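You operate a simulated robot arm through the tools that you are given. There is no shell and no other tool.

The job below is to be done with a simulated two-armed robot. You get a single attempt, and the scene is never put back.

TASK
Move the ELM bundle to the bay of the half-laid pile and push the ROOT bundle up to the row.
Fine: loosen the thumb nut of that pile's green bar first, draw the bar back and leave the nut loose; the bay is the end by the grey rail, past the dark gap; the ROOT bundle slides; the other bundles stay.

Only the result counts: the job must be done as asked and must still hold three seconds after the hand-in. Knocking over, shifting, dropping, spilling or breaking anything else fails it.

THE ROBOT
Two 7-joint arms with fingered hands on one trunk that stands fixed in place. Base frame: the origin is at the foot of the trunk, x ahead of it, y to its left, z up. Lengths are in m, angles in degrees, forces in N, time in s.
The left shoulder is at [0.036, 0.269, 0.946], the right one opposite. Payload 5 kg a hand.
The tool frame of a hand sits at the grasp point between the pads (the TCP): z along the fingers, y along the line on which they close. The tips reach 0.042 m beyond it. Largest opening 0.208 m; the body of the gripper starts 0.119 m behind the TCP. The gripper is a hand of 4 fingers: y runs from the thumb to the fingers, the wrist lies at [0, 0, -0.317] in the tool frame.
Orientation is told as [roll, pitch, yaw] about the base's x, y, z axes, in that order, counted from this pose: with the fingers straight down and closing along the base's y, the tool's x points along the base's -x, its y along +y and its z along -z.

THE INTERFACE
- The arms move only by the tool servo_tool. It takes "left_plan", "right_plan" or both (then of equal length, played together; a hand with none holds still); each is a list of rows, each an object (a shift or turn left out is 0) with "xyz": the shift along the tool's x, y, z in cm, a list of three; "rot": the turn, a rotation vector about the tool's x, y, z in degrees, a list of three. In form: [{"xyz": [x, y, z], "rot": [wx, wy, wz]}, ...]. A call has 1 to 20 rows; each row is the pose to reach, as a shift and turn from the pose commanded when the call began, along the tool's axes at that moment. Each row takes 0.2 s and may step no farther than 0.05 m and 8.6 degrees from the row before; otherwise, the whole call is refused. Where a pose cannot be reached the arm comes as near as it can. A force on the tool above 40 N (or 10 N above the force at the start of the call, whichever is more), or a blocked arm, ends the call early, and 0.2 s more pass. In this call time passes only in rows, and 0.2 s behind the last. The reply holds the time, the measured pose of the TCP, the force on the tool along the base axes, the opening and the grip force, in the units named above and with some noise, with the torque about the TCP (base axes, N m) and any sound that the robot's microphone picked up.
- Cameras (640 x 400 px; columns grow to the right, rows downward): "scene" is now at [0.1699, 0.0553, 1.2135]; the picture's right is [0.62, -0.79, 0.00], its down [-0.41, -0.32, -0.86] and it looks along [0.67, 0.53, -0.52] (base axes); focal length 270 px, centre (320, 200). "left" rides on the left gripper at [-0.093, 0.002, -0.146] in its tool frame; the picture's right is [-0.02, -1.00, 0.00], its down [0.84, -0.01, -0.54] and it looks along [0.54, -0.01, 0.84] (tool axes); focal length 280 px, centre (320, 200). "right" rides on the right gripper at [0.094, 0.001, -0.146] in its tool frame; the picture's right is [-0.01, 1.00, 0.00], its down [-0.84, -0.01, -0.54] and it looks along [-0.54, -0.01, 0.84] (tool axes); focal length 280 px, centre (320, 200). There is no depth. A picture from a camera that has moved, and an enlarged one, comes with that camera's place and axes in the base frame and with its lens.
- grab_frame(camera): a new picture of that camera. The clock stands still meanwhile.
- raise_lower(by): slides the trunk up (or, below 0, down) by that many m; the arms and the scene camera ride with it, the base frame stays. It gives what a move gives, with no picture.
- curl_fingers(finger1, finger2, finger3, thumb_bend, hand): sets how far each is bent, from 0 (flat) to 1 (curled in); at 0.3 the hand is open as for a grip, at 0.7 the pads meet at the TCP. One left out holds its place. A second passes; each finger stops where it meets its share of the squeeze, and holds until it gets a number again. It is the only way to open and close the hand. It gives what a move gives, with no picture; readings hold the bend of each and the force on the fingers (four entries, about 0 where the hand has none), thumb and palm.
- head_to(pan, tilt): turns the head with the scene camera to pan (to the left, within 80 degrees either way) and tilt (down, from -29 to 69), counted from straight ahead of the robot. It gives what a move gives.
- close_up(camera, box): a new picture of the part [left, top, right, bottom] of that camera's present view, enlarged. The clock stands still meanwhile.
- hand_in(): hands the job in; it is judged then, once.

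Nothing tells you positions but the pictures and the camera data. Unless the task says otherwise, let go and move clear before handing in.

The tools are called after "Call:" as name(argument=value, ...) on one line, values as JSON. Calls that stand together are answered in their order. servo_tool: Moves the arms, as the interface text tells. Its arguments: {"type":"object","properties":{"left_plan":{"type":"array","items":{"type":"object","properties":{"xyz":{"type":"array","items":{"type":"number"}},"rot":{"type":"array","items":{"type":"number"}}}}},"right_plan":{"type":"array","items":{"type":"object","properties":{"xyz":{"type":"array","items":{"type":"number"}},"rot":{"type":"array","items":{"type":"number"}}}}}},"required":[]} The other tools are called the same way: raise_lower (by) slides the trunk up or down; curl_fingers (finger1, finger2, finger3, thumb_bend, hand) moves the fingers one by one; head_to (pan, tilt) turns the head that bears the scene camera; grab_frame (camera) takes a picture; close_up (camera, box) takes an enlarged picture of a part of a camera's view; hand_in () hands the job in.

At the start:

```text
clock: 0.0
left_eef_pos: [0.5314, 0.4175, 1.0231]
left_tool_rot: [0.0, 0.0, 20.8]
left_force: [-0.5, 0.7, -0.2]
left_wrist_torque: [0.0, 0.02, 0.01]
left_width: 0.2077
left_finger_force: 0.1
left_shape: jaw
left_bend: [0.3, 0.3, 0.3, 0.3]
left_finger forces: [0.0, 0.0, 0.0, 0.1, 0.0, 0.1]
right_eef_pos: [0.6748, 0.0011, 0.9888]
right_tool_rot: [0.1, 0.0, 20.8]
right_force: [0.6, 0.1, -0.4]
right_wrist_torque: [0.03, -0.01, 0.0]
right_width: 0.2076
right_finger_force: 0.0
right_shape: jaw
right_bend: [0.3, 0.3, 0.3, 0.3]
right_finger forces: [0.0, 0.0, 0.0, 0.0, 0.0, 0.0]
trunk travel left (down, up): [-0.325, 0.296]
head pan, tilt: [38.1, 31.0]
```

scene: 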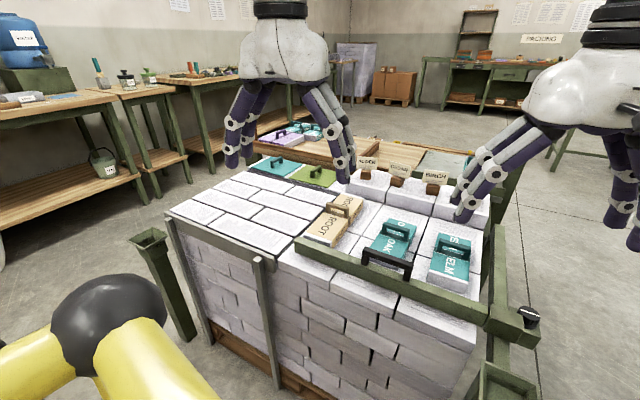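
right: 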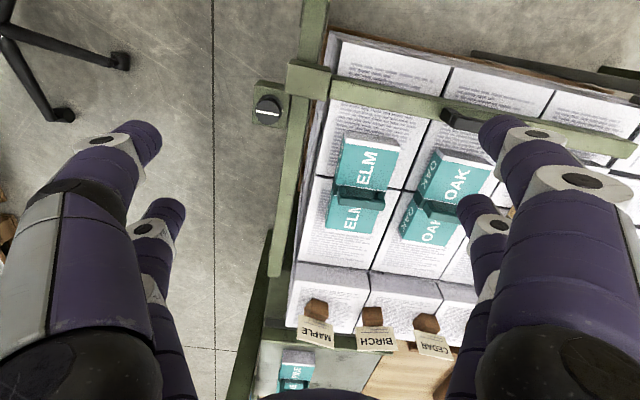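
left: 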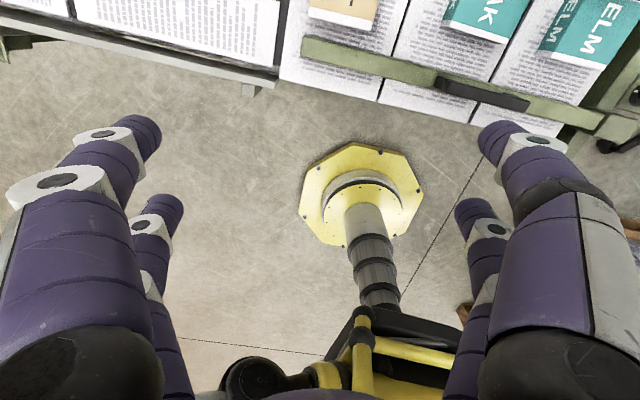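

I see a pallet of stacked paper with bundles (ROOT, OAK, ELM) on top, a green bar along the near side with a thumb nut at its right end, and tagged bundles (CEDAR, BIRCH, MAPLE) behind. I'll look more closely before moving anything.

Call:
close_up(camera="scene", box=[160, 140, 360, 265])

Call:
close_up(camera="scene", box=[340, 150, 560, 290])

Call:
close_up(camera="scene", box=[230, 100, 390, 200])

Call:
close_up(camera="right", box=[220, 0, 640, 260])

Call:
close_up(camera="scene", box=[440, 270, 600, 400])

```text
3.20 times, centred on (260, 202) of scene
camera zoom: at [0.1699, 0.0553, 1.2135], right [0.62, -0.79, 0.0], down [-0.41, -0.32, -0.86], along [0.67, 0.53, -0.52], focal length 863 px, centre (512, 192)
```

zoom: 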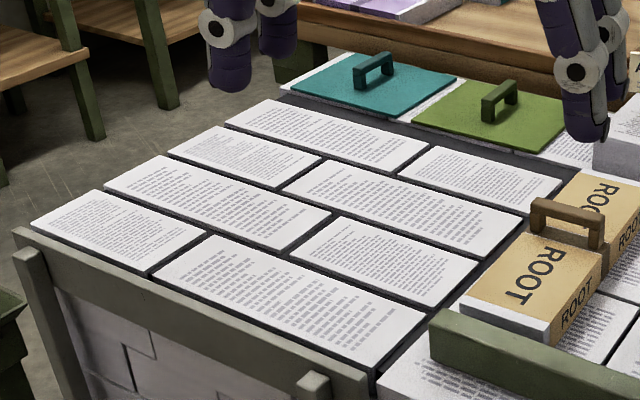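

```text
2.86 times, centred on (450, 220) of scene
camera zoom: at [0.1699, 0.0553, 1.2135], right [0.62, -0.79, 0.0], down [-0.41, -0.32, -0.86], along [0.67, 0.53, -0.52], focal length 771 px, centre (-51, 143)
```

zoom: 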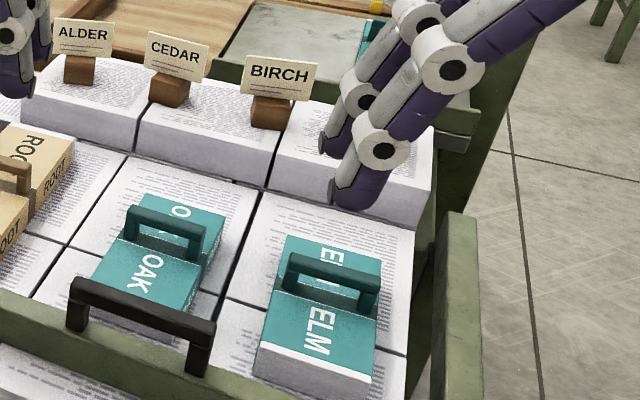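

```text
4.00 times, centred on (310, 150) of scene
camera zoom: at [0.1699, 0.0553, 1.2135], right [0.62, -0.79, 0.0], down [-0.41, -0.32, -0.86], along [0.67, 0.53, -0.52], focal length 1079 px, centre (360, 400)
```

zoom: 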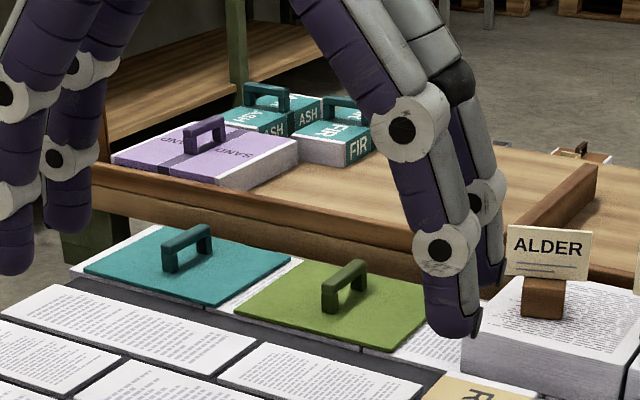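

```text
1.52 times, centred on (430, 130) of right
camera zoom: at [0.5885, -0.0325, 1.1337], right [-0.34, 0.94, 0.0], down [0.79, 0.29, 0.54], along [0.51, 0.18, -0.84], focal length 427 px, centre (152, 307)
```

zoom: 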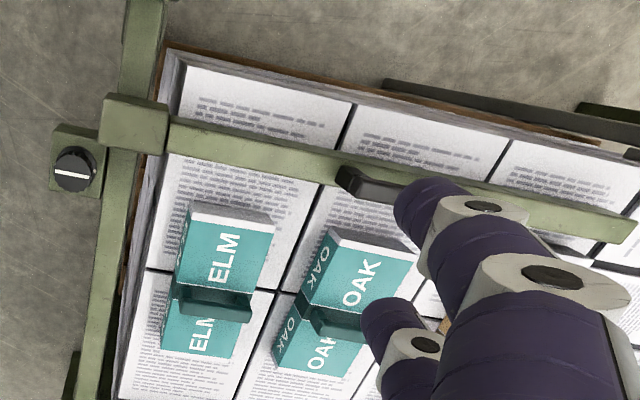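

```text
3.08 times, centred on (520, 335) of scene
camera zoom: at [0.1699, 0.0553, 1.2135], right [0.62, -0.79, 0.0], down [-0.41, -0.32, -0.86], along [0.67, 0.53, -0.52], focal length 830 px, centre (-295, -215)
```

zoom: 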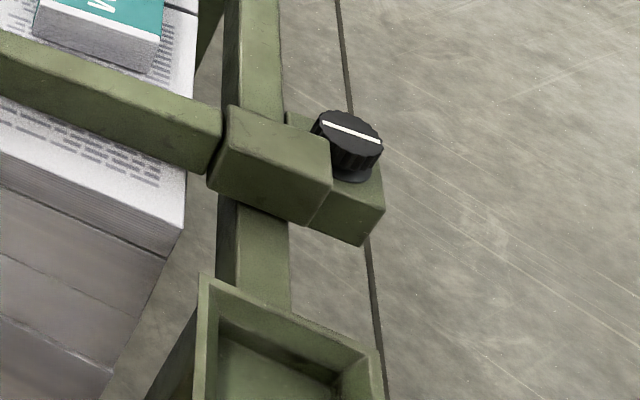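

The arms hide parts of the piles. I'll turn the head to survey the whole workplace.

Call:
head_to(pan=20, tilt=45)

Call:
grab_frame(camera="scene")

Call:
head_to(pan=60, tilt=35)

Call:
grab_frame(camera="scene")

Call:
head_to(pan=-20, tilt=40)

Call:
grab_frame(camera="scene")

```text
clock: 0.8
left_eef_pos: [0.5308, 0.4169, 1.0222]
left_tool_rot: [0.0, 0.0, 20.8]
left_force: [-0.2, -0.1, 0.4]
left_wrist_torque: [0.0, -0.02, -0.02]
left_width: 0.2078
left_finger_force: 0.0
left_shape: jaw
left_bend: [0.3, 0.3, 0.3, 0.3]
left_finger forces: [0.1, 0.0, 0.0, 0.0, 0.0, 0.0]
right_eef_pos: [0.6753, 0.0008, 0.9882]
right_tool_rot: [0.0, 0.0, 20.8]
right_force: [-0.9, -0.7, -0.5]
right_wrist_torque: [0.0, 0.0, 0.0]
right_width: 0.2079
right_finger_force: 0.0
right_shape: jaw
right_bend: [0.3, 0.3, 0.3, 0.3]
right_finger forces: [0.0, 0.1, 0.0, 0.1, 0.1, 0.0]
trunk travel left (down, up): [-0.325, 0.296]
head pan, tilt: [20.0, 45.0]
```

```text
taken
camera scene: at [0.1756, 0.0276, 1.1925], right [0.34, -0.94, 0.0], down [-0.66, -0.24, -0.71], along [0.66, 0.24, -0.71], focal length 270 px, centre (320, 200)
```

scene: 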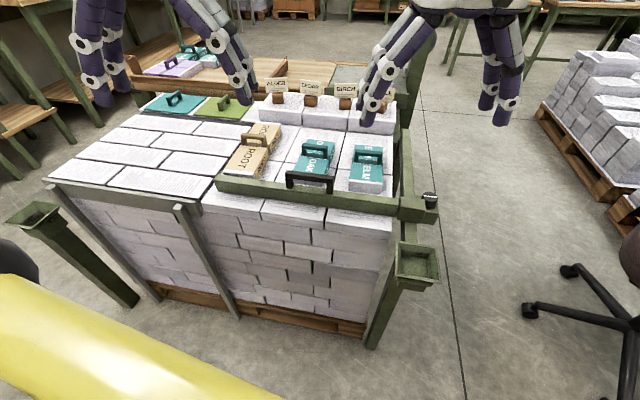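

```text
clock: 1.9
left_eef_pos: [0.5316, 0.4179, 1.0214]
left_tool_rot: [0.0, 0.0, 20.8]
left_force: [0.5, -1.0, 0.0]
left_wrist_torque: [0.0, -0.01, -0.01]
left_width: 0.2076
left_finger_force: 0.1
left_shape: jaw
left_bend: [0.3, 0.3, 0.3, 0.3]
left_finger forces: [0.1, 0.0, 0.0, 0.0, 0.0, 0.0]
right_eef_pos: [0.6748, -0.0007, 0.9887]
right_tool_rot: [0.0, 0.0, 20.8]
right_force: [0.0, -1.2, 0.9]
right_wrist_torque: [-0.01, -0.03, -0.02]
right_width: 0.2079
right_finger_force: 0.0
right_shape: jaw
right_bend: [0.3, 0.3, 0.3, 0.3]
right_finger forces: [0.0, 0.0, 0.1, 0.0, 0.0, 0.0]
trunk travel left (down, up): [-0.325, 0.296]
head pan, tilt: [60.0, 35.0]
```

```text
taken
camera scene: at [0.1432, 0.0759, 1.2073], right [0.87, -0.5, 0.0], down [-0.29, -0.5, -0.82], along [0.41, 0.71, -0.57], focal length 270 px, centre (320, 200)
```

scene: 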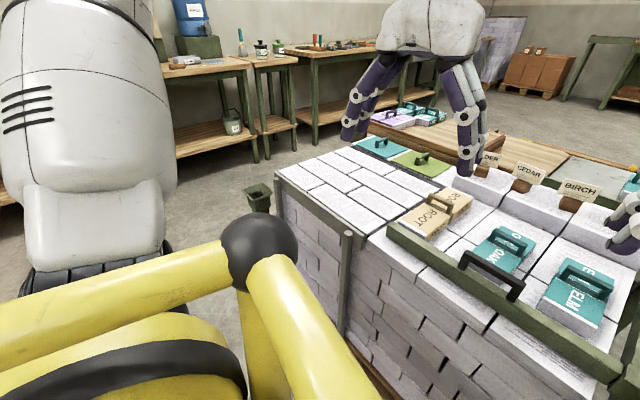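

```text
clock: 3.4
left_eef_pos: [0.5323, 0.4171, 1.022]
left_tool_rot: [0.0, 0.0, 20.8]
left_force: [0.2, 0.0, -0.4]
left_wrist_torque: [-0.04, 0.02, -0.03]
left_width: 0.2078
left_finger_force: 0.1
left_shape: jaw
left_bend: [0.3, 0.3, 0.3, 0.3]
left_finger forces: [0.0, 0.0, 0.0, 0.0, 0.0, 0.1]
right_eef_pos: [0.6757, 0.0002, 0.9883]
right_tool_rot: [0.1, 0.0, 20.9]
right_force: [0.4, -0.5, -0.8]
right_wrist_torque: [-0.04, 0.01, -0.02]
right_width: 0.2079
right_finger_force: 0.1
right_shape: jaw
right_bend: [0.3, 0.3, 0.3, 0.3]
right_finger forces: [0.0, 0.1, 0.0, 0.0, 0.0, 0.0]
trunk travel left (down, up): [-0.325, 0.296]
head pan, tilt: [-20.0, 40.0]
```

```text
taken
camera scene: at [0.1791, -0.0293, 1.1997], right [-0.34, -0.94, 0.0], down [-0.6, 0.22, -0.77], along [0.72, -0.26, -0.64], focal length 270 px, centre (320, 200)
```

scene: 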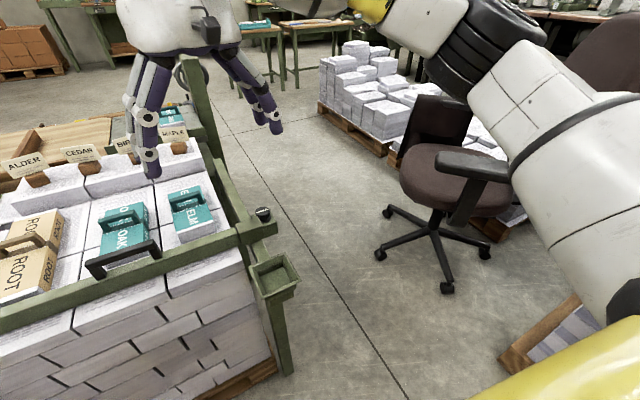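

The pile is turned about 10° from my base axes; the knob is near (0.72, -0.07, 0.72) and the ELM handle near (0.77, 0.10, 0.78). I'll clear the right hand sideways and the left hand outward to see everything without occlusion.

Call:
servo_tool(left_plan=[{"xyz": [0, 4, -2]}, {"xyz": [0, 8, -4]}, {"xyz": [0, 12, -6]}, {"xyz": [0, 16, -6]}, {"xyz": [0, 20, -6]}, {"xyz": [0, 24, -6]}], right_plan=[{"xyz": [0, -4, -2]}, {"xyz": [0, -8, -4]}, {"xyz": [0, -12, -6]}, {"xyz": [0, -16, -6]}, {"xyz": [0, -20, -6]}, {"xyz": [0, -24, -6]}])

Call:
head_to(pan=25, tilt=38)

Call:
grab_frame(camera="scene")

Call:
grab_frame(camera="right")

Call:
grab_frame(camera="left")

```text
clock: 4.8
left_eef_pos: [0.4476, 0.6365, 1.0811]
left_tool_rot: [0.1, -0.1, 20.8]
left_force: [-0.6, -0.1, -0.3]
left_wrist_torque: [0.01, -0.03, -0.04]
left_width: 0.2079
left_finger_force: 0.1
left_shape: jaw
left_bend: [0.3, 0.3, 0.3, 0.3]
left_finger forces: [0.1, 0.0, 0.1, 0.1, 0.0, 0.1]
right_eef_pos: [0.7587, -0.2238, 1.0457]
right_tool_rot: [-0.1, 0.1, 20.8]
right_force: [-0.1, 0.2, -0.5]
right_wrist_torque: [-0.08, 0.04, 0.02]
right_width: 0.2079
right_finger_force: 0.1
right_shape: jaw
right_bend: [0.3, 0.3, 0.3, 0.3]
right_finger forces: [0.0, 0.0, 0.0, 0.1, 0.0, 0.1]
trunk travel left (down, up): [-0.325, 0.296]
head pan, tilt: [-20.0, 40.0]
```

```text
clock: 5.9
left_eef_pos: [0.4475, 0.6369, 1.0817]
left_tool_rot: [0.0, 0.0, 20.9]
left_force: [-0.3, 0.6, 0.1]
left_wrist_torque: [-0.01, 0.02, -0.03]
left_width: 0.2078
left_finger_force: 0.1
left_shape: jaw
left_bend: [0.3, 0.3, 0.3, 0.3]
left_finger forces: [0.0, 0.1, 0.0, 0.1, 0.0, 0.0]
right_eef_pos: [0.7583, -0.2233, 1.0462]
right_tool_rot: [0.1, -0.1, 20.7]
right_force: [-0.5, 0.1, 0.1]
right_wrist_torque: [-0.01, -0.03, 0.0]
right_width: 0.2081
right_finger_force: 0.0
right_shape: jaw
right_bend: [0.3, 0.3, 0.3, 0.3]
right_finger forces: [0.0, 0.0, 0.0, 0.0, 0.1, 0.0]
trunk travel left (down, up): [-0.325, 0.296]
head pan, tilt: [25.0, 38.0]
```

```text
taken
camera scene: at [0.1774, 0.0361, 1.2027], right [0.42, -0.91, 0.0], down [-0.56, -0.26, -0.79], along [0.71, 0.33, -0.62], focal length 270 px, centre (320, 200)
```

scene: 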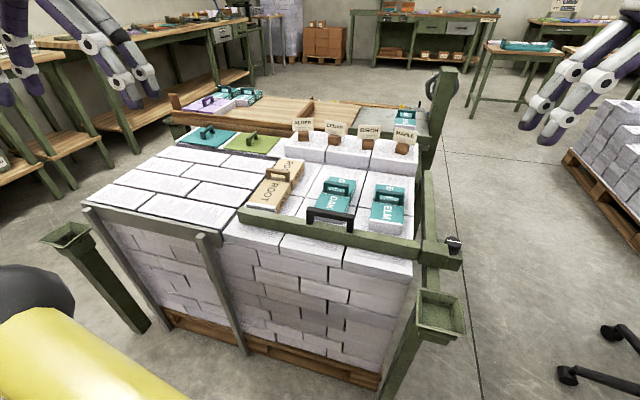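

```text
taken
camera right: at [0.6721, -0.2562, 1.1915], right [-0.34, 0.94, 0.0], down [0.79, 0.29, 0.54], along [0.51, 0.18, -0.84], focal length 280 px, centre (320, 200)
```

right: 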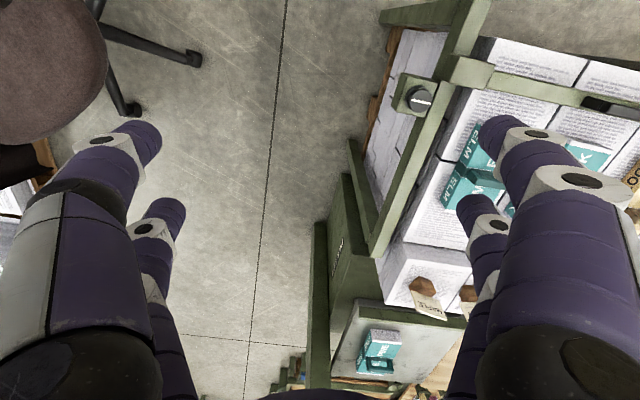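

```text
taken
camera left: at [0.5338, 0.6694, 1.2276], right [0.37, -0.93, 0.0], down [-0.78, -0.31, 0.54], along [-0.5, -0.2, -0.84], focal length 280 px, centre (320, 200)
```

left: 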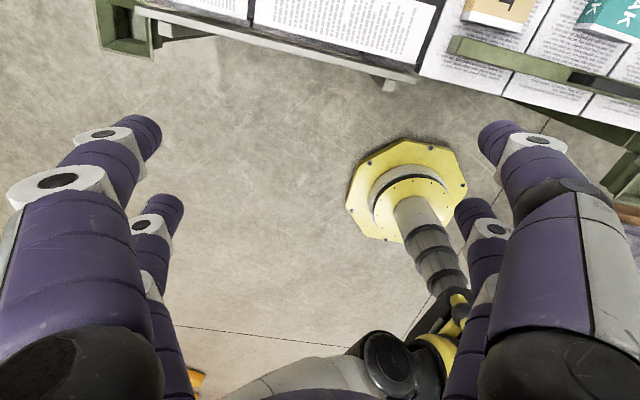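

Call:
close_up(camera="scene", box=[160, 80, 320, 180])

Call:
close_up(camera="scene", box=[230, 140, 390, 240])

Call:
close_up(camera="scene", box=[310, 80, 470, 180])

Call:
close_up(camera="scene", box=[80, 130, 272, 250])

Call:
close_up(camera="scene", box=[310, 160, 470, 260])

Call:
close_up(camera="scene", box=[30, 210, 270, 360])

```text
4.00 times, centred on (240, 130) of scene
camera zoom: at [0.1774, 0.0361, 1.2027], right [0.42, -0.91, 0.0], down [-0.56, -0.26, -0.79], along [0.71, 0.33, -0.62], focal length 1079 px, centre (640, 480)
```

zoom: 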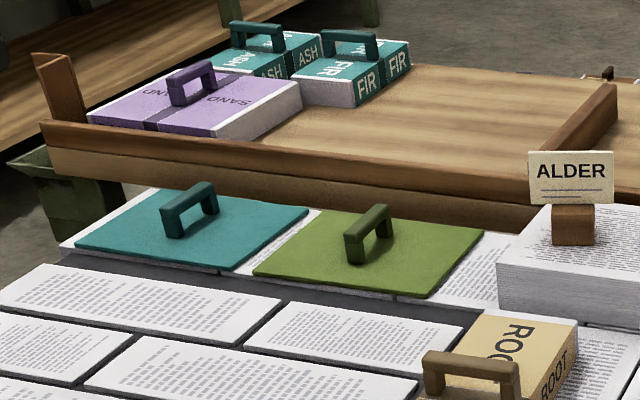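

```text
4.00 times, centred on (310, 190) of scene
camera zoom: at [0.1774, 0.0361, 1.2027], right [0.42, -0.91, 0.0], down [-0.56, -0.26, -0.79], along [0.71, 0.33, -0.62], focal length 1079 px, centre (360, 240)
```

zoom: 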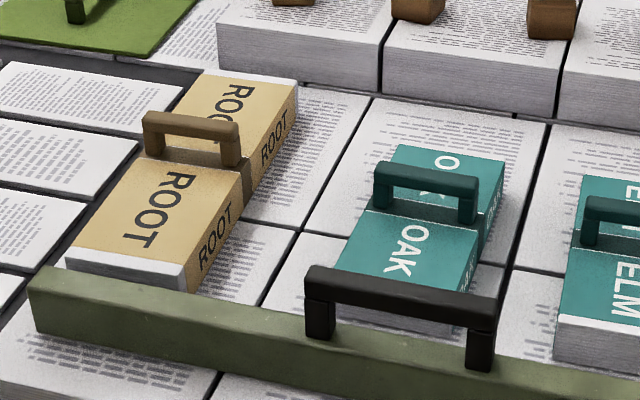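

```text
4.00 times, centred on (390, 130) of scene
camera zoom: at [0.1774, 0.0361, 1.2027], right [0.42, -0.91, 0.0], down [-0.56, -0.26, -0.79], along [0.71, 0.33, -0.62], focal length 1079 px, centre (40, 480)
```

zoom: 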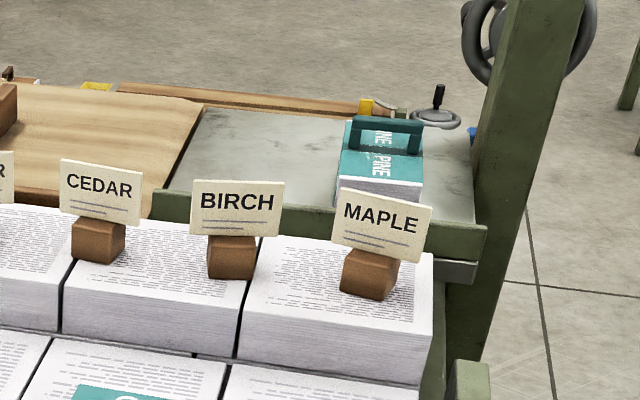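

```text
3.33 times, centred on (176, 190) of scene
camera zoom: at [0.1774, 0.0361, 1.2027], right [0.42, -0.91, 0.0], down [-0.56, -0.26, -0.79], along [0.71, 0.33, -0.62], focal length 899 px, centre (800, 233)
```

zoom: 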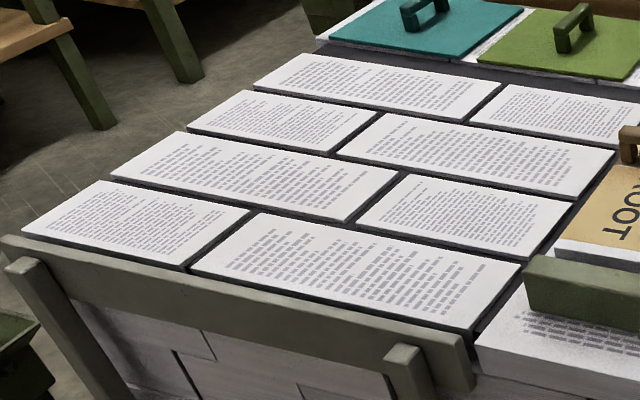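

```text
4.00 times, centred on (390, 210) of scene
camera zoom: at [0.1774, 0.0361, 1.2027], right [0.42, -0.91, 0.0], down [-0.56, -0.26, -0.79], along [0.71, 0.33, -0.62], focal length 1079 px, centre (40, 160)
```

zoom: 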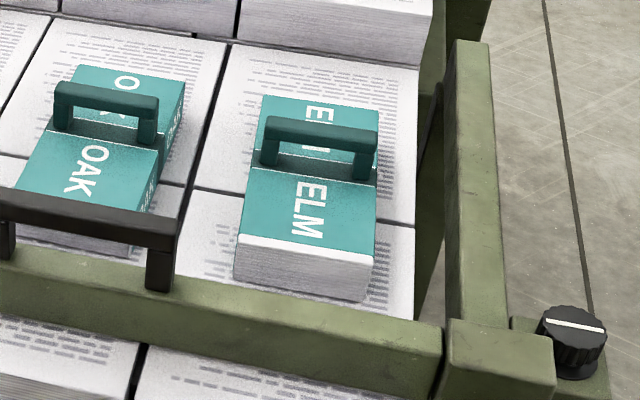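

```text
2.67 times, centred on (150, 285) of scene
camera zoom: at [0.1774, 0.0361, 1.2027], right [0.42, -0.91, 0.0], down [-0.56, -0.26, -0.79], along [0.71, 0.33, -0.62], focal length 719 px, centre (773, -27)
```

zoom: 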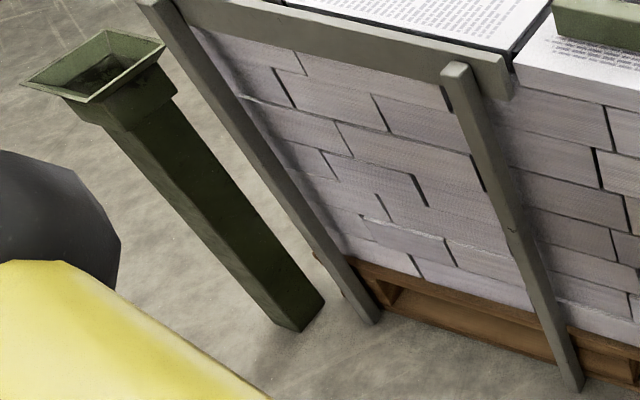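

The piles have many look-alike parts, so I need a steeper view to tell which is the half-laid pile, its bay and the dark gap. I'll raise the trunk and look down.

Call:
raise_lower(by=0.29)

Call:
head_to(pan=28, tilt=48)

Call:
grab_frame(camera="scene")

Call:
close_up(camera="scene", box=[220, 100, 420, 225])

Call:
close_up(camera="scene", box=[120, 80, 320, 205])

Call:
close_up(camera="scene", box=[220, 40, 420, 165])

```text
clock: 8.8
left_eef_pos: [0.4473, 0.6403, 1.3721]
left_tool_rot: [0.1, 0.0, 20.8]
left_force: [-0.2, 0.8, -0.6]
left_wrist_torque: [0.02, 0.04, 0.04]
left_width: 0.2079
left_finger_force: 0.1
left_shape: jaw
left_bend: [0.3, 0.3, 0.3, 0.3]
left_finger forces: [0.0, 0.1, 0.1, 0.1, 0.0, 0.1]
right_eef_pos: [0.7604, -0.2253, 1.3373]
right_tool_rot: [0.1, 0.0, 20.7]
right_force: [-0.5, 0.1, 0.5]
right_wrist_torque: [-0.01, 0.04, 0.0]
right_width: 0.2078
right_finger_force: 0.0
right_shape: jaw
right_bend: [0.3, 0.3, 0.3, 0.3]
right_finger forces: [0.0, 0.1, 0.0, 0.1, 0.1, 0.1]
trunk travel left (down, up): [-0.615, 0.006]
head pan, tilt: [25.0, 38.0]
```

```text
clock: 9.6
left_eef_pos: [0.4458, 0.6407, 1.3724]
left_tool_rot: [-0.1, 0.0, 20.8]
left_force: [0.0, 0.1, -0.7]
left_wrist_torque: [0.01, 0.02, 0.02]
left_width: 0.208
left_finger_force: 0.1
left_shape: jaw
left_bend: [0.3, 0.3, 0.3, 0.3]
left_finger forces: [0.0, 0.0, 0.0, 0.1, 0.0, 0.0]
right_eef_pos: [0.7601, -0.2254, 1.3379]
right_tool_rot: [0.0, -0.1, 20.8]
right_force: [-0.1, 0.0, -0.7]
right_wrist_torque: [-0.02, 0.01, 0.02]
right_width: 0.208
right_finger_force: 0.1
right_shape: jaw
right_bend: [0.3, 0.3, 0.3, 0.3]
right_finger forces: [0.1, 0.0, 0.0, 0.0, 0.0, 0.1]
trunk travel left (down, up): [-0.615, 0.006]
head pan, tilt: [28.0, 48.0]
```

```text
taken
camera scene: at [0.1404, 0.0366, 1.4832], right [0.47, -0.88, 0.0], down [-0.66, -0.35, -0.67], along [0.59, 0.31, -0.74], focal length 270 px, centre (320, 200)
```

scene: 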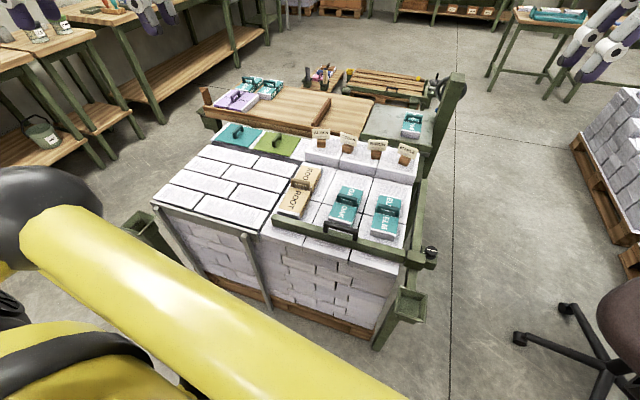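

```text
3.20 times, centred on (320, 162) of scene
camera zoom: at [0.1404, 0.0366, 1.4832], right [0.47, -0.88, 0.0], down [-0.66, -0.35, -0.67], along [0.59, 0.31, -0.74], focal length 863 px, centre (320, 320)
```

zoom: 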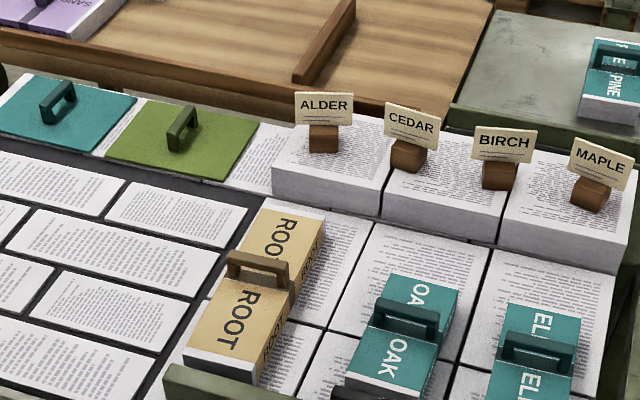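

```text
3.20 times, centred on (220, 142) of scene
camera zoom: at [0.1404, 0.0366, 1.4832], right [0.47, -0.88, 0.0], down [-0.66, -0.35, -0.67], along [0.59, 0.31, -0.74], focal length 863 px, centre (640, 384)
```

zoom: 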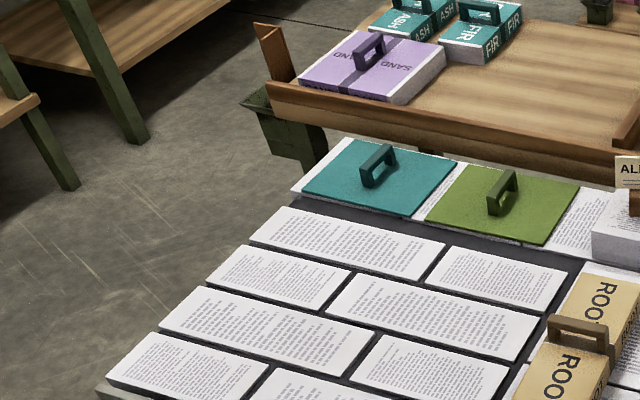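

```text
3.20 times, centred on (320, 102) of scene
camera zoom: at [0.1404, 0.0366, 1.4832], right [0.47, -0.88, 0.0], down [-0.66, -0.35, -0.67], along [0.59, 0.31, -0.74], focal length 863 px, centre (320, 512)
```

zoom: 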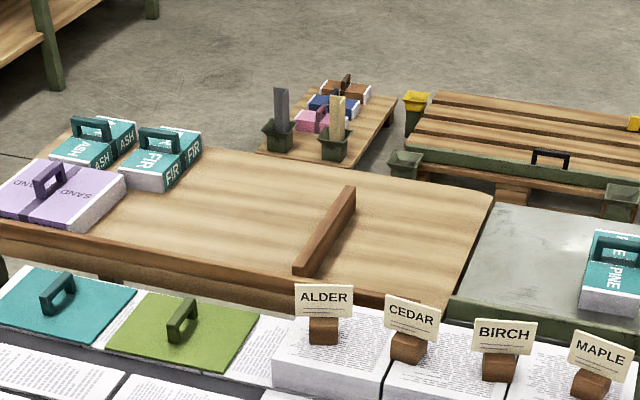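

I now see: the right part carries ROOT, OAK and ELM in front of a raised row tagged ALDER to MAPLE, the left part is a flat brick pattern with a grey rail at its near edge, and a far pallet has another green bar. I'll lower the trunk and use the left wrist camera over the pile for a closer look.

Call:
raise_lower(by=-0.29)

Call:
servo_tool(left_plan=[{"xyz": [-2.2, -3.4, 0.8]}, {"xyz": [-4.4, -6.8, 1.6]}, {"xyz": [-6.6, -10.2, 2.4]}, {"xyz": [-8.8, -13.6, 3.2]}, {"xyz": [-11, -17, 4]}, {"xyz": [-13.2, -20.4, 4.8]}, {"xyz": [-15.4, -23.8, 5.6]}, {"xyz": [-17.6, -27.2, 6.4]}, {"xyz": [-20.3, -30.9, 7]}])

Call:
grab_frame(camera="left")

```text
clock: 12.5
left_eef_pos: [0.4455, 0.6414, 1.0823]
left_tool_rot: [0.0, -0.1, 20.8]
left_force: [0.0, 0.8, -0.1]
left_wrist_torque: [0.0, -0.07, -0.02]
left_width: 0.2079
left_finger_force: 0.0
left_shape: jaw
left_bend: [0.3, 0.3, 0.3, 0.3]
left_finger forces: [0.0, 0.0, 0.1, 0.0, 0.0, 0.1]
right_eef_pos: [0.7603, -0.2256, 1.0496]
right_tool_rot: [0.1, -0.1, 20.8]
right_force: [0.1, 0.8, 0.2]
right_wrist_torque: [0.04, -0.08, 0.0]
right_width: 0.2077
right_finger_force: 0.1
right_shape: jaw
right_bend: [0.3, 0.3, 0.3, 0.3]
right_finger forces: [0.0, 0.1, 0.0, 0.1, 0.0, 0.0]
trunk travel left (down, up): [-0.325, 0.296]
head pan, tilt: [28.0, 48.0]
```

```text
clock: 14.5
left_eef_pos: [0.7463, 0.4234, 1.012]
left_tool_rot: [0.0, 0.0, 20.8]
left_force: [0.1, 0.0, 0.5]
left_wrist_torque: [0.01, -0.03, 0.02]
left_width: 0.2079
left_finger_force: 0.0
left_shape: jaw
left_bend: [0.3, 0.3, 0.3, 0.3]
left_finger forces: [0.1, 0.0, 0.1, 0.0, 0.1, 0.1]
right_eef_pos: [0.7609, -0.2256, 1.0452]
right_tool_rot: [0.0, 0.1, 20.7]
right_force: [0.7, -0.7, -2.2]
right_wrist_torque: [0.11, 0.15, -0.02]
right_width: 0.208
right_finger_force: 0.2
right_shape: jaw
right_bend: [0.3, 0.3, 0.3, 0.3]
right_finger forces: [0.0, 0.1, 0.0, 0.0, 0.0, 0.0]
trunk travel left (down, up): [-0.325, 0.296]
head pan, tilt: [28.0, 48.0]
```

```text
taken
camera left: at [0.8326, 0.4561, 1.1582], right [0.37, -0.93, 0.0], down [-0.78, -0.31, 0.54], along [-0.5, -0.2, -0.84], focal length 280 px, centre (320, 200)
```

left: 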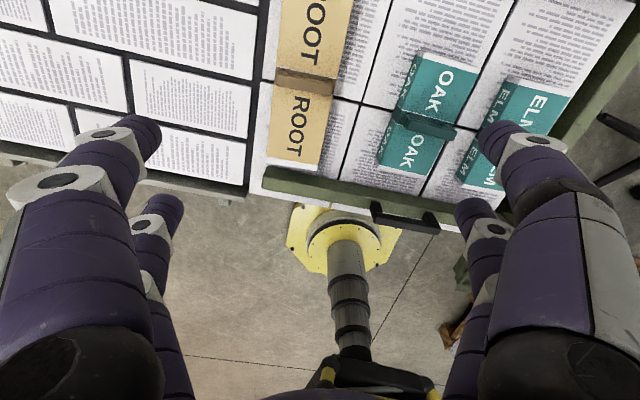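

From above there is a clear dark gap between ROOT's column and the brick-patterned left part. I'll shift the left hand to study the left part and its rail.

Call:
servo_tool(left_plan=[{"xyz": [0, 4, 0]}, {"xyz": [0, 8, 0]}, {"xyz": [0, 12, 0]}, {"xyz": [0, 16, 0]}, {"xyz": [0, 20, 0]}, {"xyz": [0, 24, 0]}])

Call:
grab_frame(camera="left")

Call:
head_to(pan=40, tilt=35)

Call:
grab_frame(camera="scene")

```text
clock: 15.9
left_eef_pos: [0.6632, 0.6492, 1.0119]
left_tool_rot: [0.0, 0.0, 20.8]
left_force: [0.5, 0.4, 0.7]
left_wrist_torque: [-0.04, 0.01, -0.03]
left_width: 0.2079
left_finger_force: 0.0
left_shape: jaw
left_bend: [0.3, 0.3, 0.3, 0.3]
left_finger forces: [0.0, 0.0, 0.1, 0.0, 0.0, 0.0]
right_eef_pos: [0.7596, -0.2239, 1.0489]
right_tool_rot: [0.0, 0.0, 20.9]
right_force: [-0.2, 1.8, -0.1]
right_wrist_torque: [-0.17, -0.02, 0.01]
right_width: 0.208
right_finger_force: 0.1
right_shape: jaw
right_bend: [0.3, 0.3, 0.3, 0.3]
right_finger forces: [0.0, 0.1, 0.0, 0.0, 0.0, 0.0]
trunk travel left (down, up): [-0.325, 0.296]
head pan, tilt: [28.0, 48.0]
```

```text
taken
camera left: at [0.749, 0.6818, 1.1581], right [0.37, -0.93, 0.0], down [-0.78, -0.31, 0.54], along [-0.5, -0.2, -0.84], focal length 280 px, centre (320, 200)
```

left: 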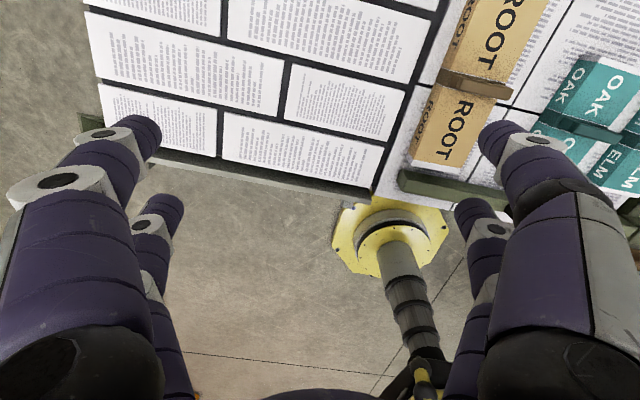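

```text
clock: 16.6
left_eef_pos: [0.6633, 0.6476, 1.0116]
left_tool_rot: [0.0, -0.1, 20.8]
left_force: [-0.1, 0.2, 0.1]
left_wrist_torque: [0.0, -0.02, -0.02]
left_width: 0.2081
left_finger_force: 0.1
left_shape: jaw
left_bend: [0.3, 0.3, 0.3, 0.3]
left_finger forces: [0.0, 0.1, 0.0, 0.0, 0.0, 0.0]
right_eef_pos: [0.7599, -0.2248, 1.047]
right_tool_rot: [0.1, 0.0, 20.8]
right_force: [0.6, -0.5, 0.5]
right_wrist_torque: [-0.01, 0.01, -0.02]
right_width: 0.2079
right_finger_force: 0.1
right_shape: jaw
right_bend: [0.3, 0.3, 0.3, 0.3]
right_finger forces: [0.1, 0.1, 0.0, 0.0, 0.1, 0.1]
trunk travel left (down, up): [-0.325, 0.296]
head pan, tilt: [40.0, 35.0]
```

```text
taken
camera scene: at [0.1666, 0.0563, 1.2072], right [0.64, -0.77, 0.0], down [-0.44, -0.37, -0.82], along [0.63, 0.53, -0.57], focal length 270 px, centre (320, 200)
```

scene: 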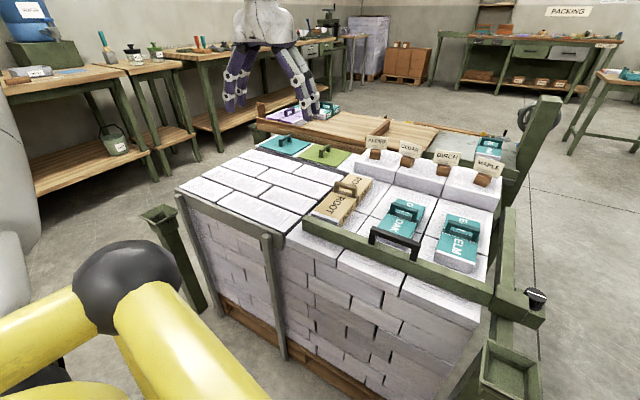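

I'll zoom into both camera views on the dark gap, the rail and the raised row to check heights.

Call:
close_up(camera="left", box=[320, 0, 520, 220])

Call:
close_up(camera="left", box=[60, 0, 400, 212])

Call:
close_up(camera="scene", box=[170, 120, 330, 220])

Call:
close_up(camera="scene", box=[230, 190, 350, 265])

Call:
close_up(camera="scene", box=[430, 90, 590, 190])

Call:
close_up(camera="scene", box=[440, 170, 600, 400])

```text
1.82 times, centred on (420, 110) of left
camera zoom: at [0.7493, 0.6809, 1.1584], right [0.37, -0.93, 0.0], down [-0.78, -0.31, 0.54], along [-0.5, -0.2, -0.84], focal length 510 px, centre (138, 364)
```

zoom: 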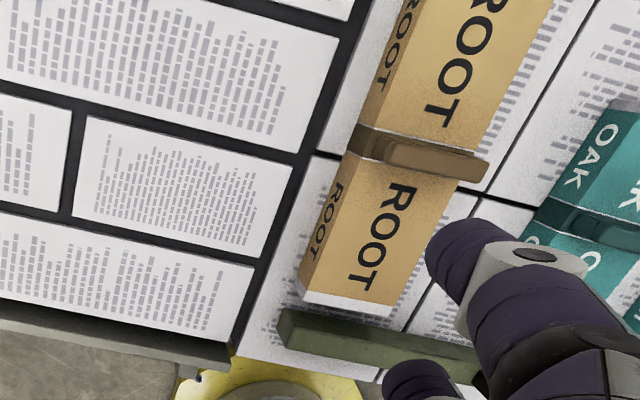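

```text
1.88 times, centred on (230, 106) of left
camera zoom: at [0.7493, 0.6809, 1.1584], right [0.37, -0.93, 0.0], down [-0.78, -0.31, 0.54], along [-0.5, -0.2, -0.84], focal length 528 px, centre (489, 377)
```

zoom: 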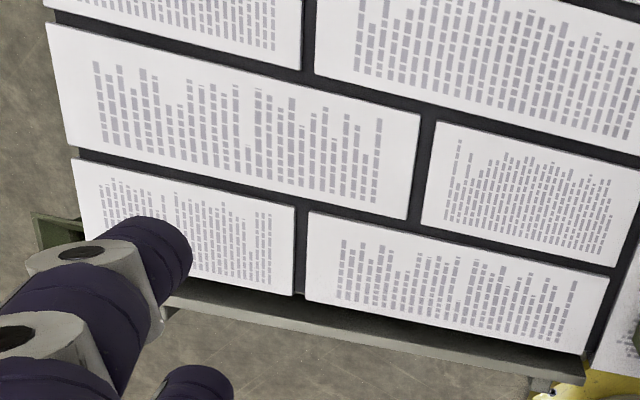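

```text
4.00 times, centred on (250, 170) of scene
camera zoom: at [0.1666, 0.0563, 1.2072], right [0.64, -0.77, 0.0], down [-0.44, -0.37, -0.82], along [0.63, 0.53, -0.57], focal length 1079 px, centre (600, 320)
```

zoom: 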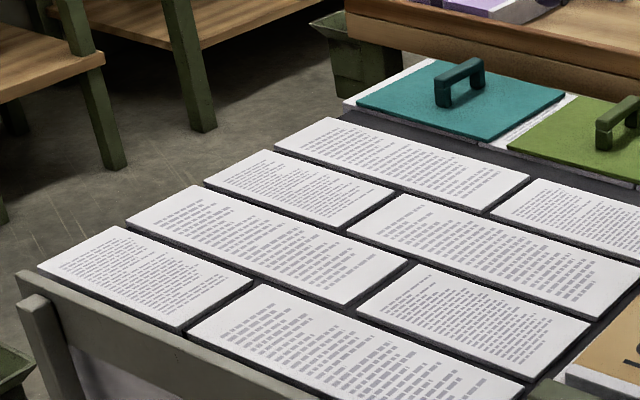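

```text
5.33 times, centred on (290, 228) of scene
camera zoom: at [0.1666, 0.0563, 1.2072], right [0.64, -0.77, 0.0], down [-0.44, -0.37, -0.82], along [0.63, 0.53, -0.57], focal length 1438 px, centre (480, 53)
```

zoom: 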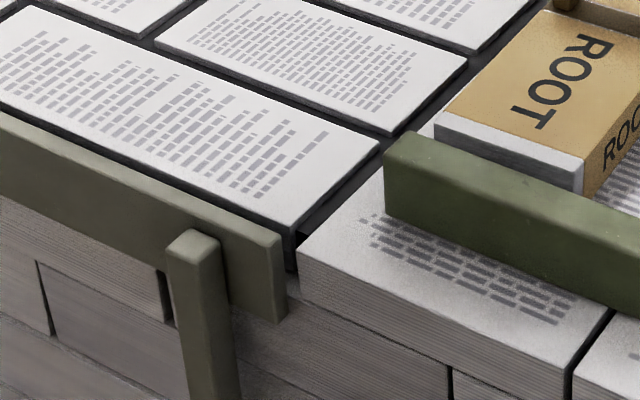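

```text
4.00 times, centred on (510, 140) of scene
camera zoom: at [0.1666, 0.0563, 1.2072], right [0.64, -0.77, 0.0], down [-0.44, -0.37, -0.82], along [0.63, 0.53, -0.57], focal length 1079 px, centre (-440, 440)
```

zoom: 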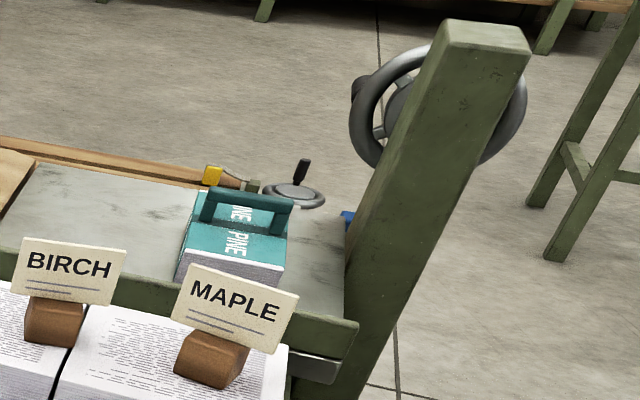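

```text
1.74 times, centred on (520, 285) of scene
camera zoom: at [0.1666, 0.0563, 1.2072], right [0.64, -0.77, 0.0], down [-0.44, -0.37, -0.82], along [0.63, 0.53, -0.57], focal length 469 px, centre (-28, 52)
```

zoom: 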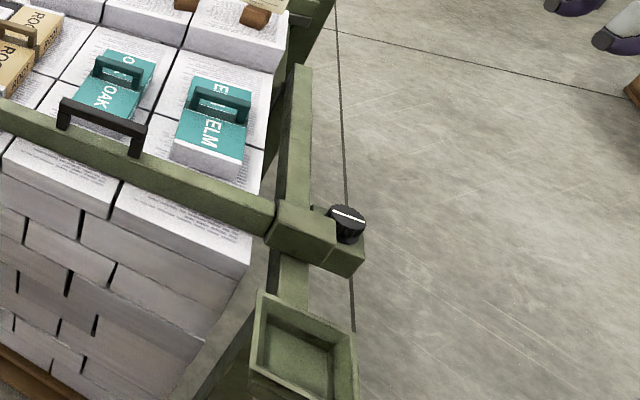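

The left zone (flush with the rest, z≈0.70) is bounded by an L-shaped dark gap and the grey rail, so I take it as the bay; ROOT sits about 8 cm short of the raised row. Next I'll inspect the hand's digits and the knob up close before touching the nut.

Call:
head_to(pan=-5, tilt=25)

Call:
grab_frame(camera="scene")

Call:
close_up(camera="scene", box=[360, 0, 600, 150])

Call:
close_up(camera="scene", box=[200, 240, 440, 390])

```text
clock: 17.8
left_eef_pos: [0.6629, 0.6478, 1.0124]
left_tool_rot: [0.1, 0.0, 20.8]
left_force: [-0.4, 0.0, 0.0]
left_wrist_torque: [0.0, -0.02, 0.01]
left_width: 0.2079
left_finger_force: 0.1
left_shape: jaw
left_bend: [0.3, 0.3, 0.3, 0.3]
left_finger forces: [0.0, 0.1, 0.0, 0.1, 0.0, 0.1]
right_eef_pos: [0.76, -0.2246, 1.048]
right_tool_rot: [0.0, 0.0, 20.7]
right_force: [-0.3, -0.3, 0.0]
right_wrist_torque: [-0.01, -0.01, -0.01]
right_width: 0.208
right_finger_force: 0.1
right_shape: jaw
right_bend: [0.3, 0.3, 0.3, 0.3]
right_finger forces: [0.1, 0.0, 0.1, 0.0, 0.0, 0.1]
trunk travel left (down, up): [-0.325, 0.296]
head pan, tilt: [-5.0, 25.0]
```

```text
taken
camera scene: at [0.1909, -0.0083, 1.223], right [-0.09, -1.0, 0.0], down [-0.42, 0.04, -0.91], along [0.9, -0.08, -0.42], focal length 270 px, centre (320, 200)
```

scene: 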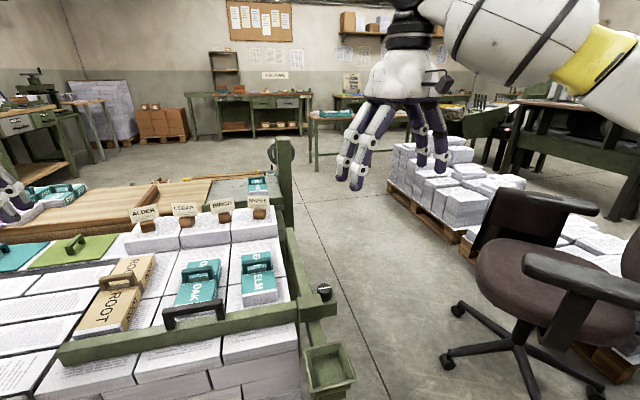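

```text
2.67 times, centred on (480, 75) of scene
camera zoom: at [0.1909, -0.0083, 1.223], right [-0.09, -1.0, 0.0], down [-0.42, 0.04, -0.91], along [0.9, -0.08, -0.42], focal length 719 px, centre (-107, 533)
```

zoom: 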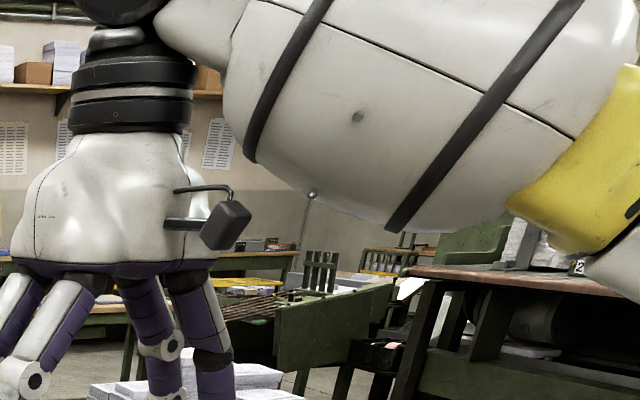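

```text
2.67 times, centred on (320, 315) of scene
camera zoom: at [0.1909, -0.0083, 1.223], right [-0.09, -1.0, 0.0], down [-0.42, 0.04, -0.91], along [0.9, -0.08, -0.42], focal length 719 px, centre (320, -107)
```

zoom: 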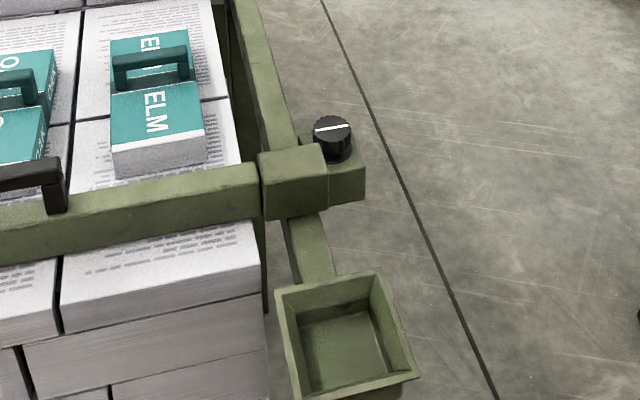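

Call:
close_up(camera="scene", box=[320, 80, 480, 200])

Call:
grab_frame(camera="right")

Call:
curl_fingers(hand="right", thumb_bend=0.6)

Call:
grab_frame(camera="right")

Call:
curl_fingers(hand="right", finger1=0.6)

Call:
grab_frame(camera="right")

Call:
curl_fingers(hand="right", finger2=0.6)

Call:
grab_frame(camera="right")

```text
3.33 times, centred on (400, 140) of scene
camera zoom: at [0.1909, -0.0083, 1.223], right [-0.09, -1.0, 0.0], down [-0.42, 0.04, -0.91], along [0.9, -0.08, -0.42], focal length 899 px, centre (53, 400)
```

zoom: 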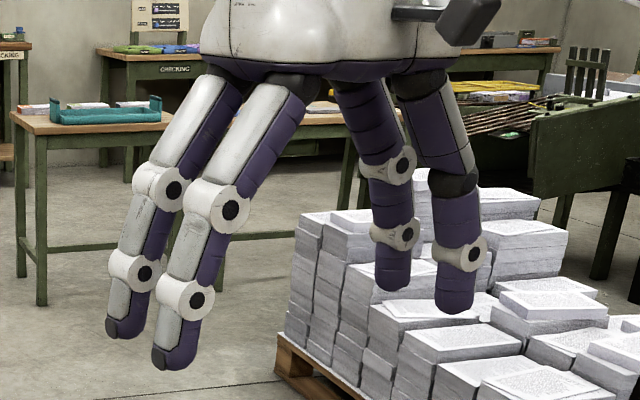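

```text
taken
camera right: at [0.6736, -0.2569, 1.1937], right [-0.34, 0.94, 0.0], down [0.79, 0.29, 0.54], along [0.51, 0.18, -0.84], focal length 280 px, centre (320, 200)
```

right: 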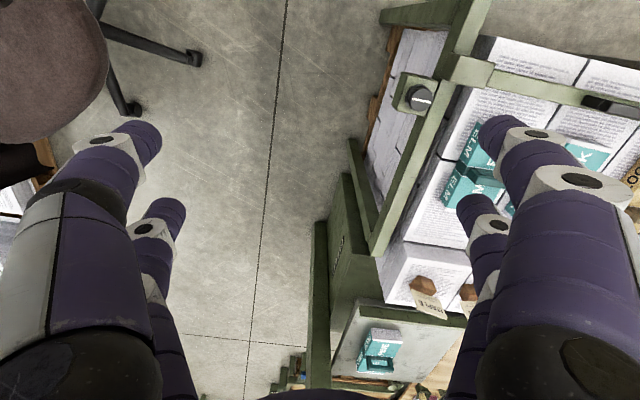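

```text
clock: 18.8
left_eef_pos: [0.6632, 0.6481, 1.0123]
left_tool_rot: [0.0, -0.1, 20.9]
left_force: [-0.3, -0.4, -0.3]
left_wrist_torque: [0.02, 0.01, -0.01]
left_width: 0.2079
left_finger_force: 0.0
left_shape: jaw
left_bend: [0.3, 0.3, 0.3, 0.3]
left_finger forces: [0.0, 0.1, 0.1, 0.1, 0.0, 0.0]
right_eef_pos: [0.7598, -0.2245, 1.0478]
right_tool_rot: [-0.1, 0.0, 20.8]
right_force: [0.1, -0.4, -0.1]
right_wrist_torque: [0.01, -0.01, -0.02]
right_width: 0.1398
right_finger_force: 0.0
right_shape: fingers
right_bend: [0.3, 0.3, 0.3, 0.6]
right_finger forces: [0.0, 0.0, 0.0, 0.0, 0.1, 0.0]
trunk travel left (down, up): [-0.325, 0.296]
head pan, tilt: [-5.0, 25.0]
```

```text
taken
camera right: at [0.6736, -0.2569, 1.1937], right [-0.34, 0.94, 0.0], down [0.79, 0.29, 0.54], along [0.51, 0.18, -0.84], focal length 280 px, centre (320, 200)
```

right: 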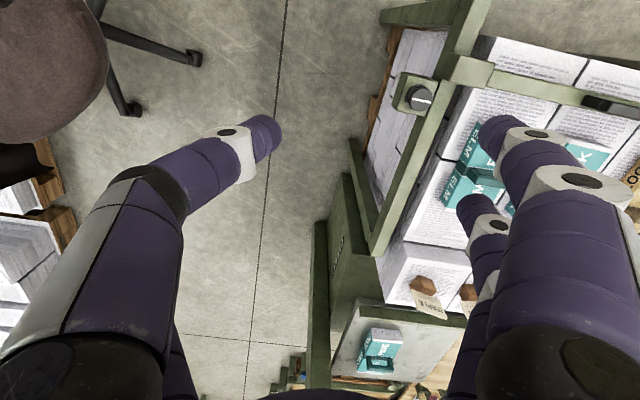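

```text
clock: 19.8
left_eef_pos: [0.6638, 0.6488, 1.0127]
left_tool_rot: [0.0, 0.0, 20.8]
left_force: [0.1, -0.2, -0.8]
left_wrist_torque: [0.0, 0.03, -0.01]
left_width: 0.2077
left_finger_force: 0.1
left_shape: jaw
left_bend: [0.3, 0.3, 0.3, 0.3]
left_finger forces: [0.0, 0.1, 0.0, 0.0, 0.1, 0.0]
right_eef_pos: [0.76, -0.2241, 1.048]
right_tool_rot: [0.0, 0.1, 20.8]
right_force: [-0.2, -0.1, -0.1]
right_wrist_torque: [-0.03, -0.03, 0.0]
right_width: 0.0609
right_finger_force: 0.0
right_shape: fingers
right_bend: [0.6, 0.3, 0.3, 0.6]
right_finger forces: [0.0, 0.0, 0.0, 0.0, 0.1, 0.0]
trunk travel left (down, up): [-0.325, 0.296]
head pan, tilt: [-5.0, 25.0]
```

```text
taken
camera right: at [0.6736, -0.2569, 1.1937], right [-0.34, 0.94, 0.0], down [0.79, 0.29, 0.54], along [0.51, 0.18, -0.84], focal length 280 px, centre (320, 200)
```

right: 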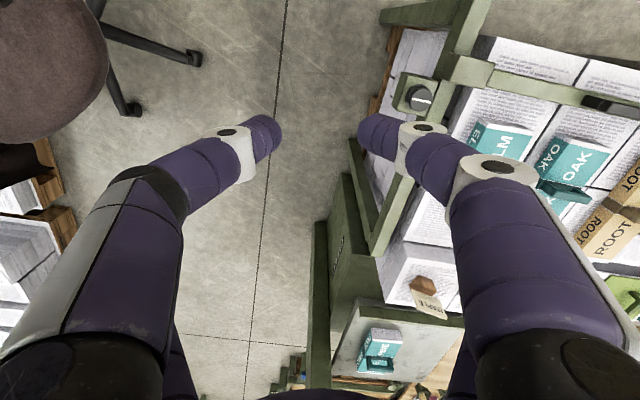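

```text
clock: 20.8
left_eef_pos: [0.6644, 0.6484, 1.0129]
left_tool_rot: [0.0, -0.1, 20.8]
left_force: [-0.5, 0.3, 0.4]
left_wrist_torque: [0.02, 0.03, 0.01]
left_width: 0.2081
left_finger_force: 0.0
left_shape: jaw
left_bend: [0.3, 0.3, 0.3, 0.3]
left_finger forces: [0.0, 0.0, 0.1, 0.0, 0.1, 0.1]
right_eef_pos: [0.7594, -0.2248, 1.0475]
right_tool_rot: [0.1, 0.1, 20.8]
right_force: [0.3, 0.0, 0.2]
right_wrist_torque: [0.04, 0.01, 0.05]
right_width: 0.061
right_finger_force: 0.0
right_shape: fingers
right_bend: [0.6, 0.6, 0.3, 0.6]
right_finger forces: [0.1, 0.0, 0.0, 0.0, 0.1, 0.0]
trunk travel left (down, up): [-0.325, 0.296]
head pan, tilt: [-5.0, 25.0]
```

```text
taken
camera right: at [0.6736, -0.2569, 1.1937], right [-0.34, 0.94, 0.0], down [0.79, 0.29, 0.54], along [0.51, 0.18, -0.84], focal length 280 px, centre (320, 200)
```

right: 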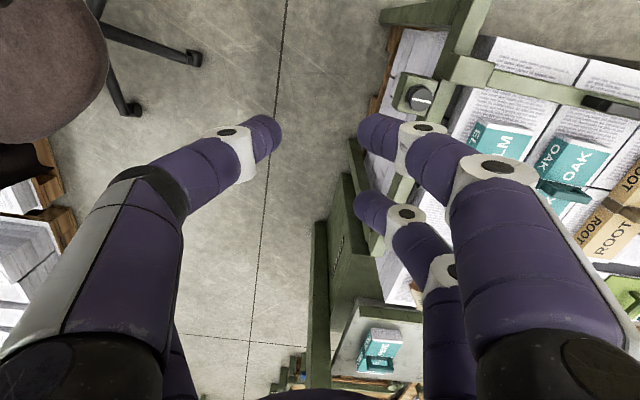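

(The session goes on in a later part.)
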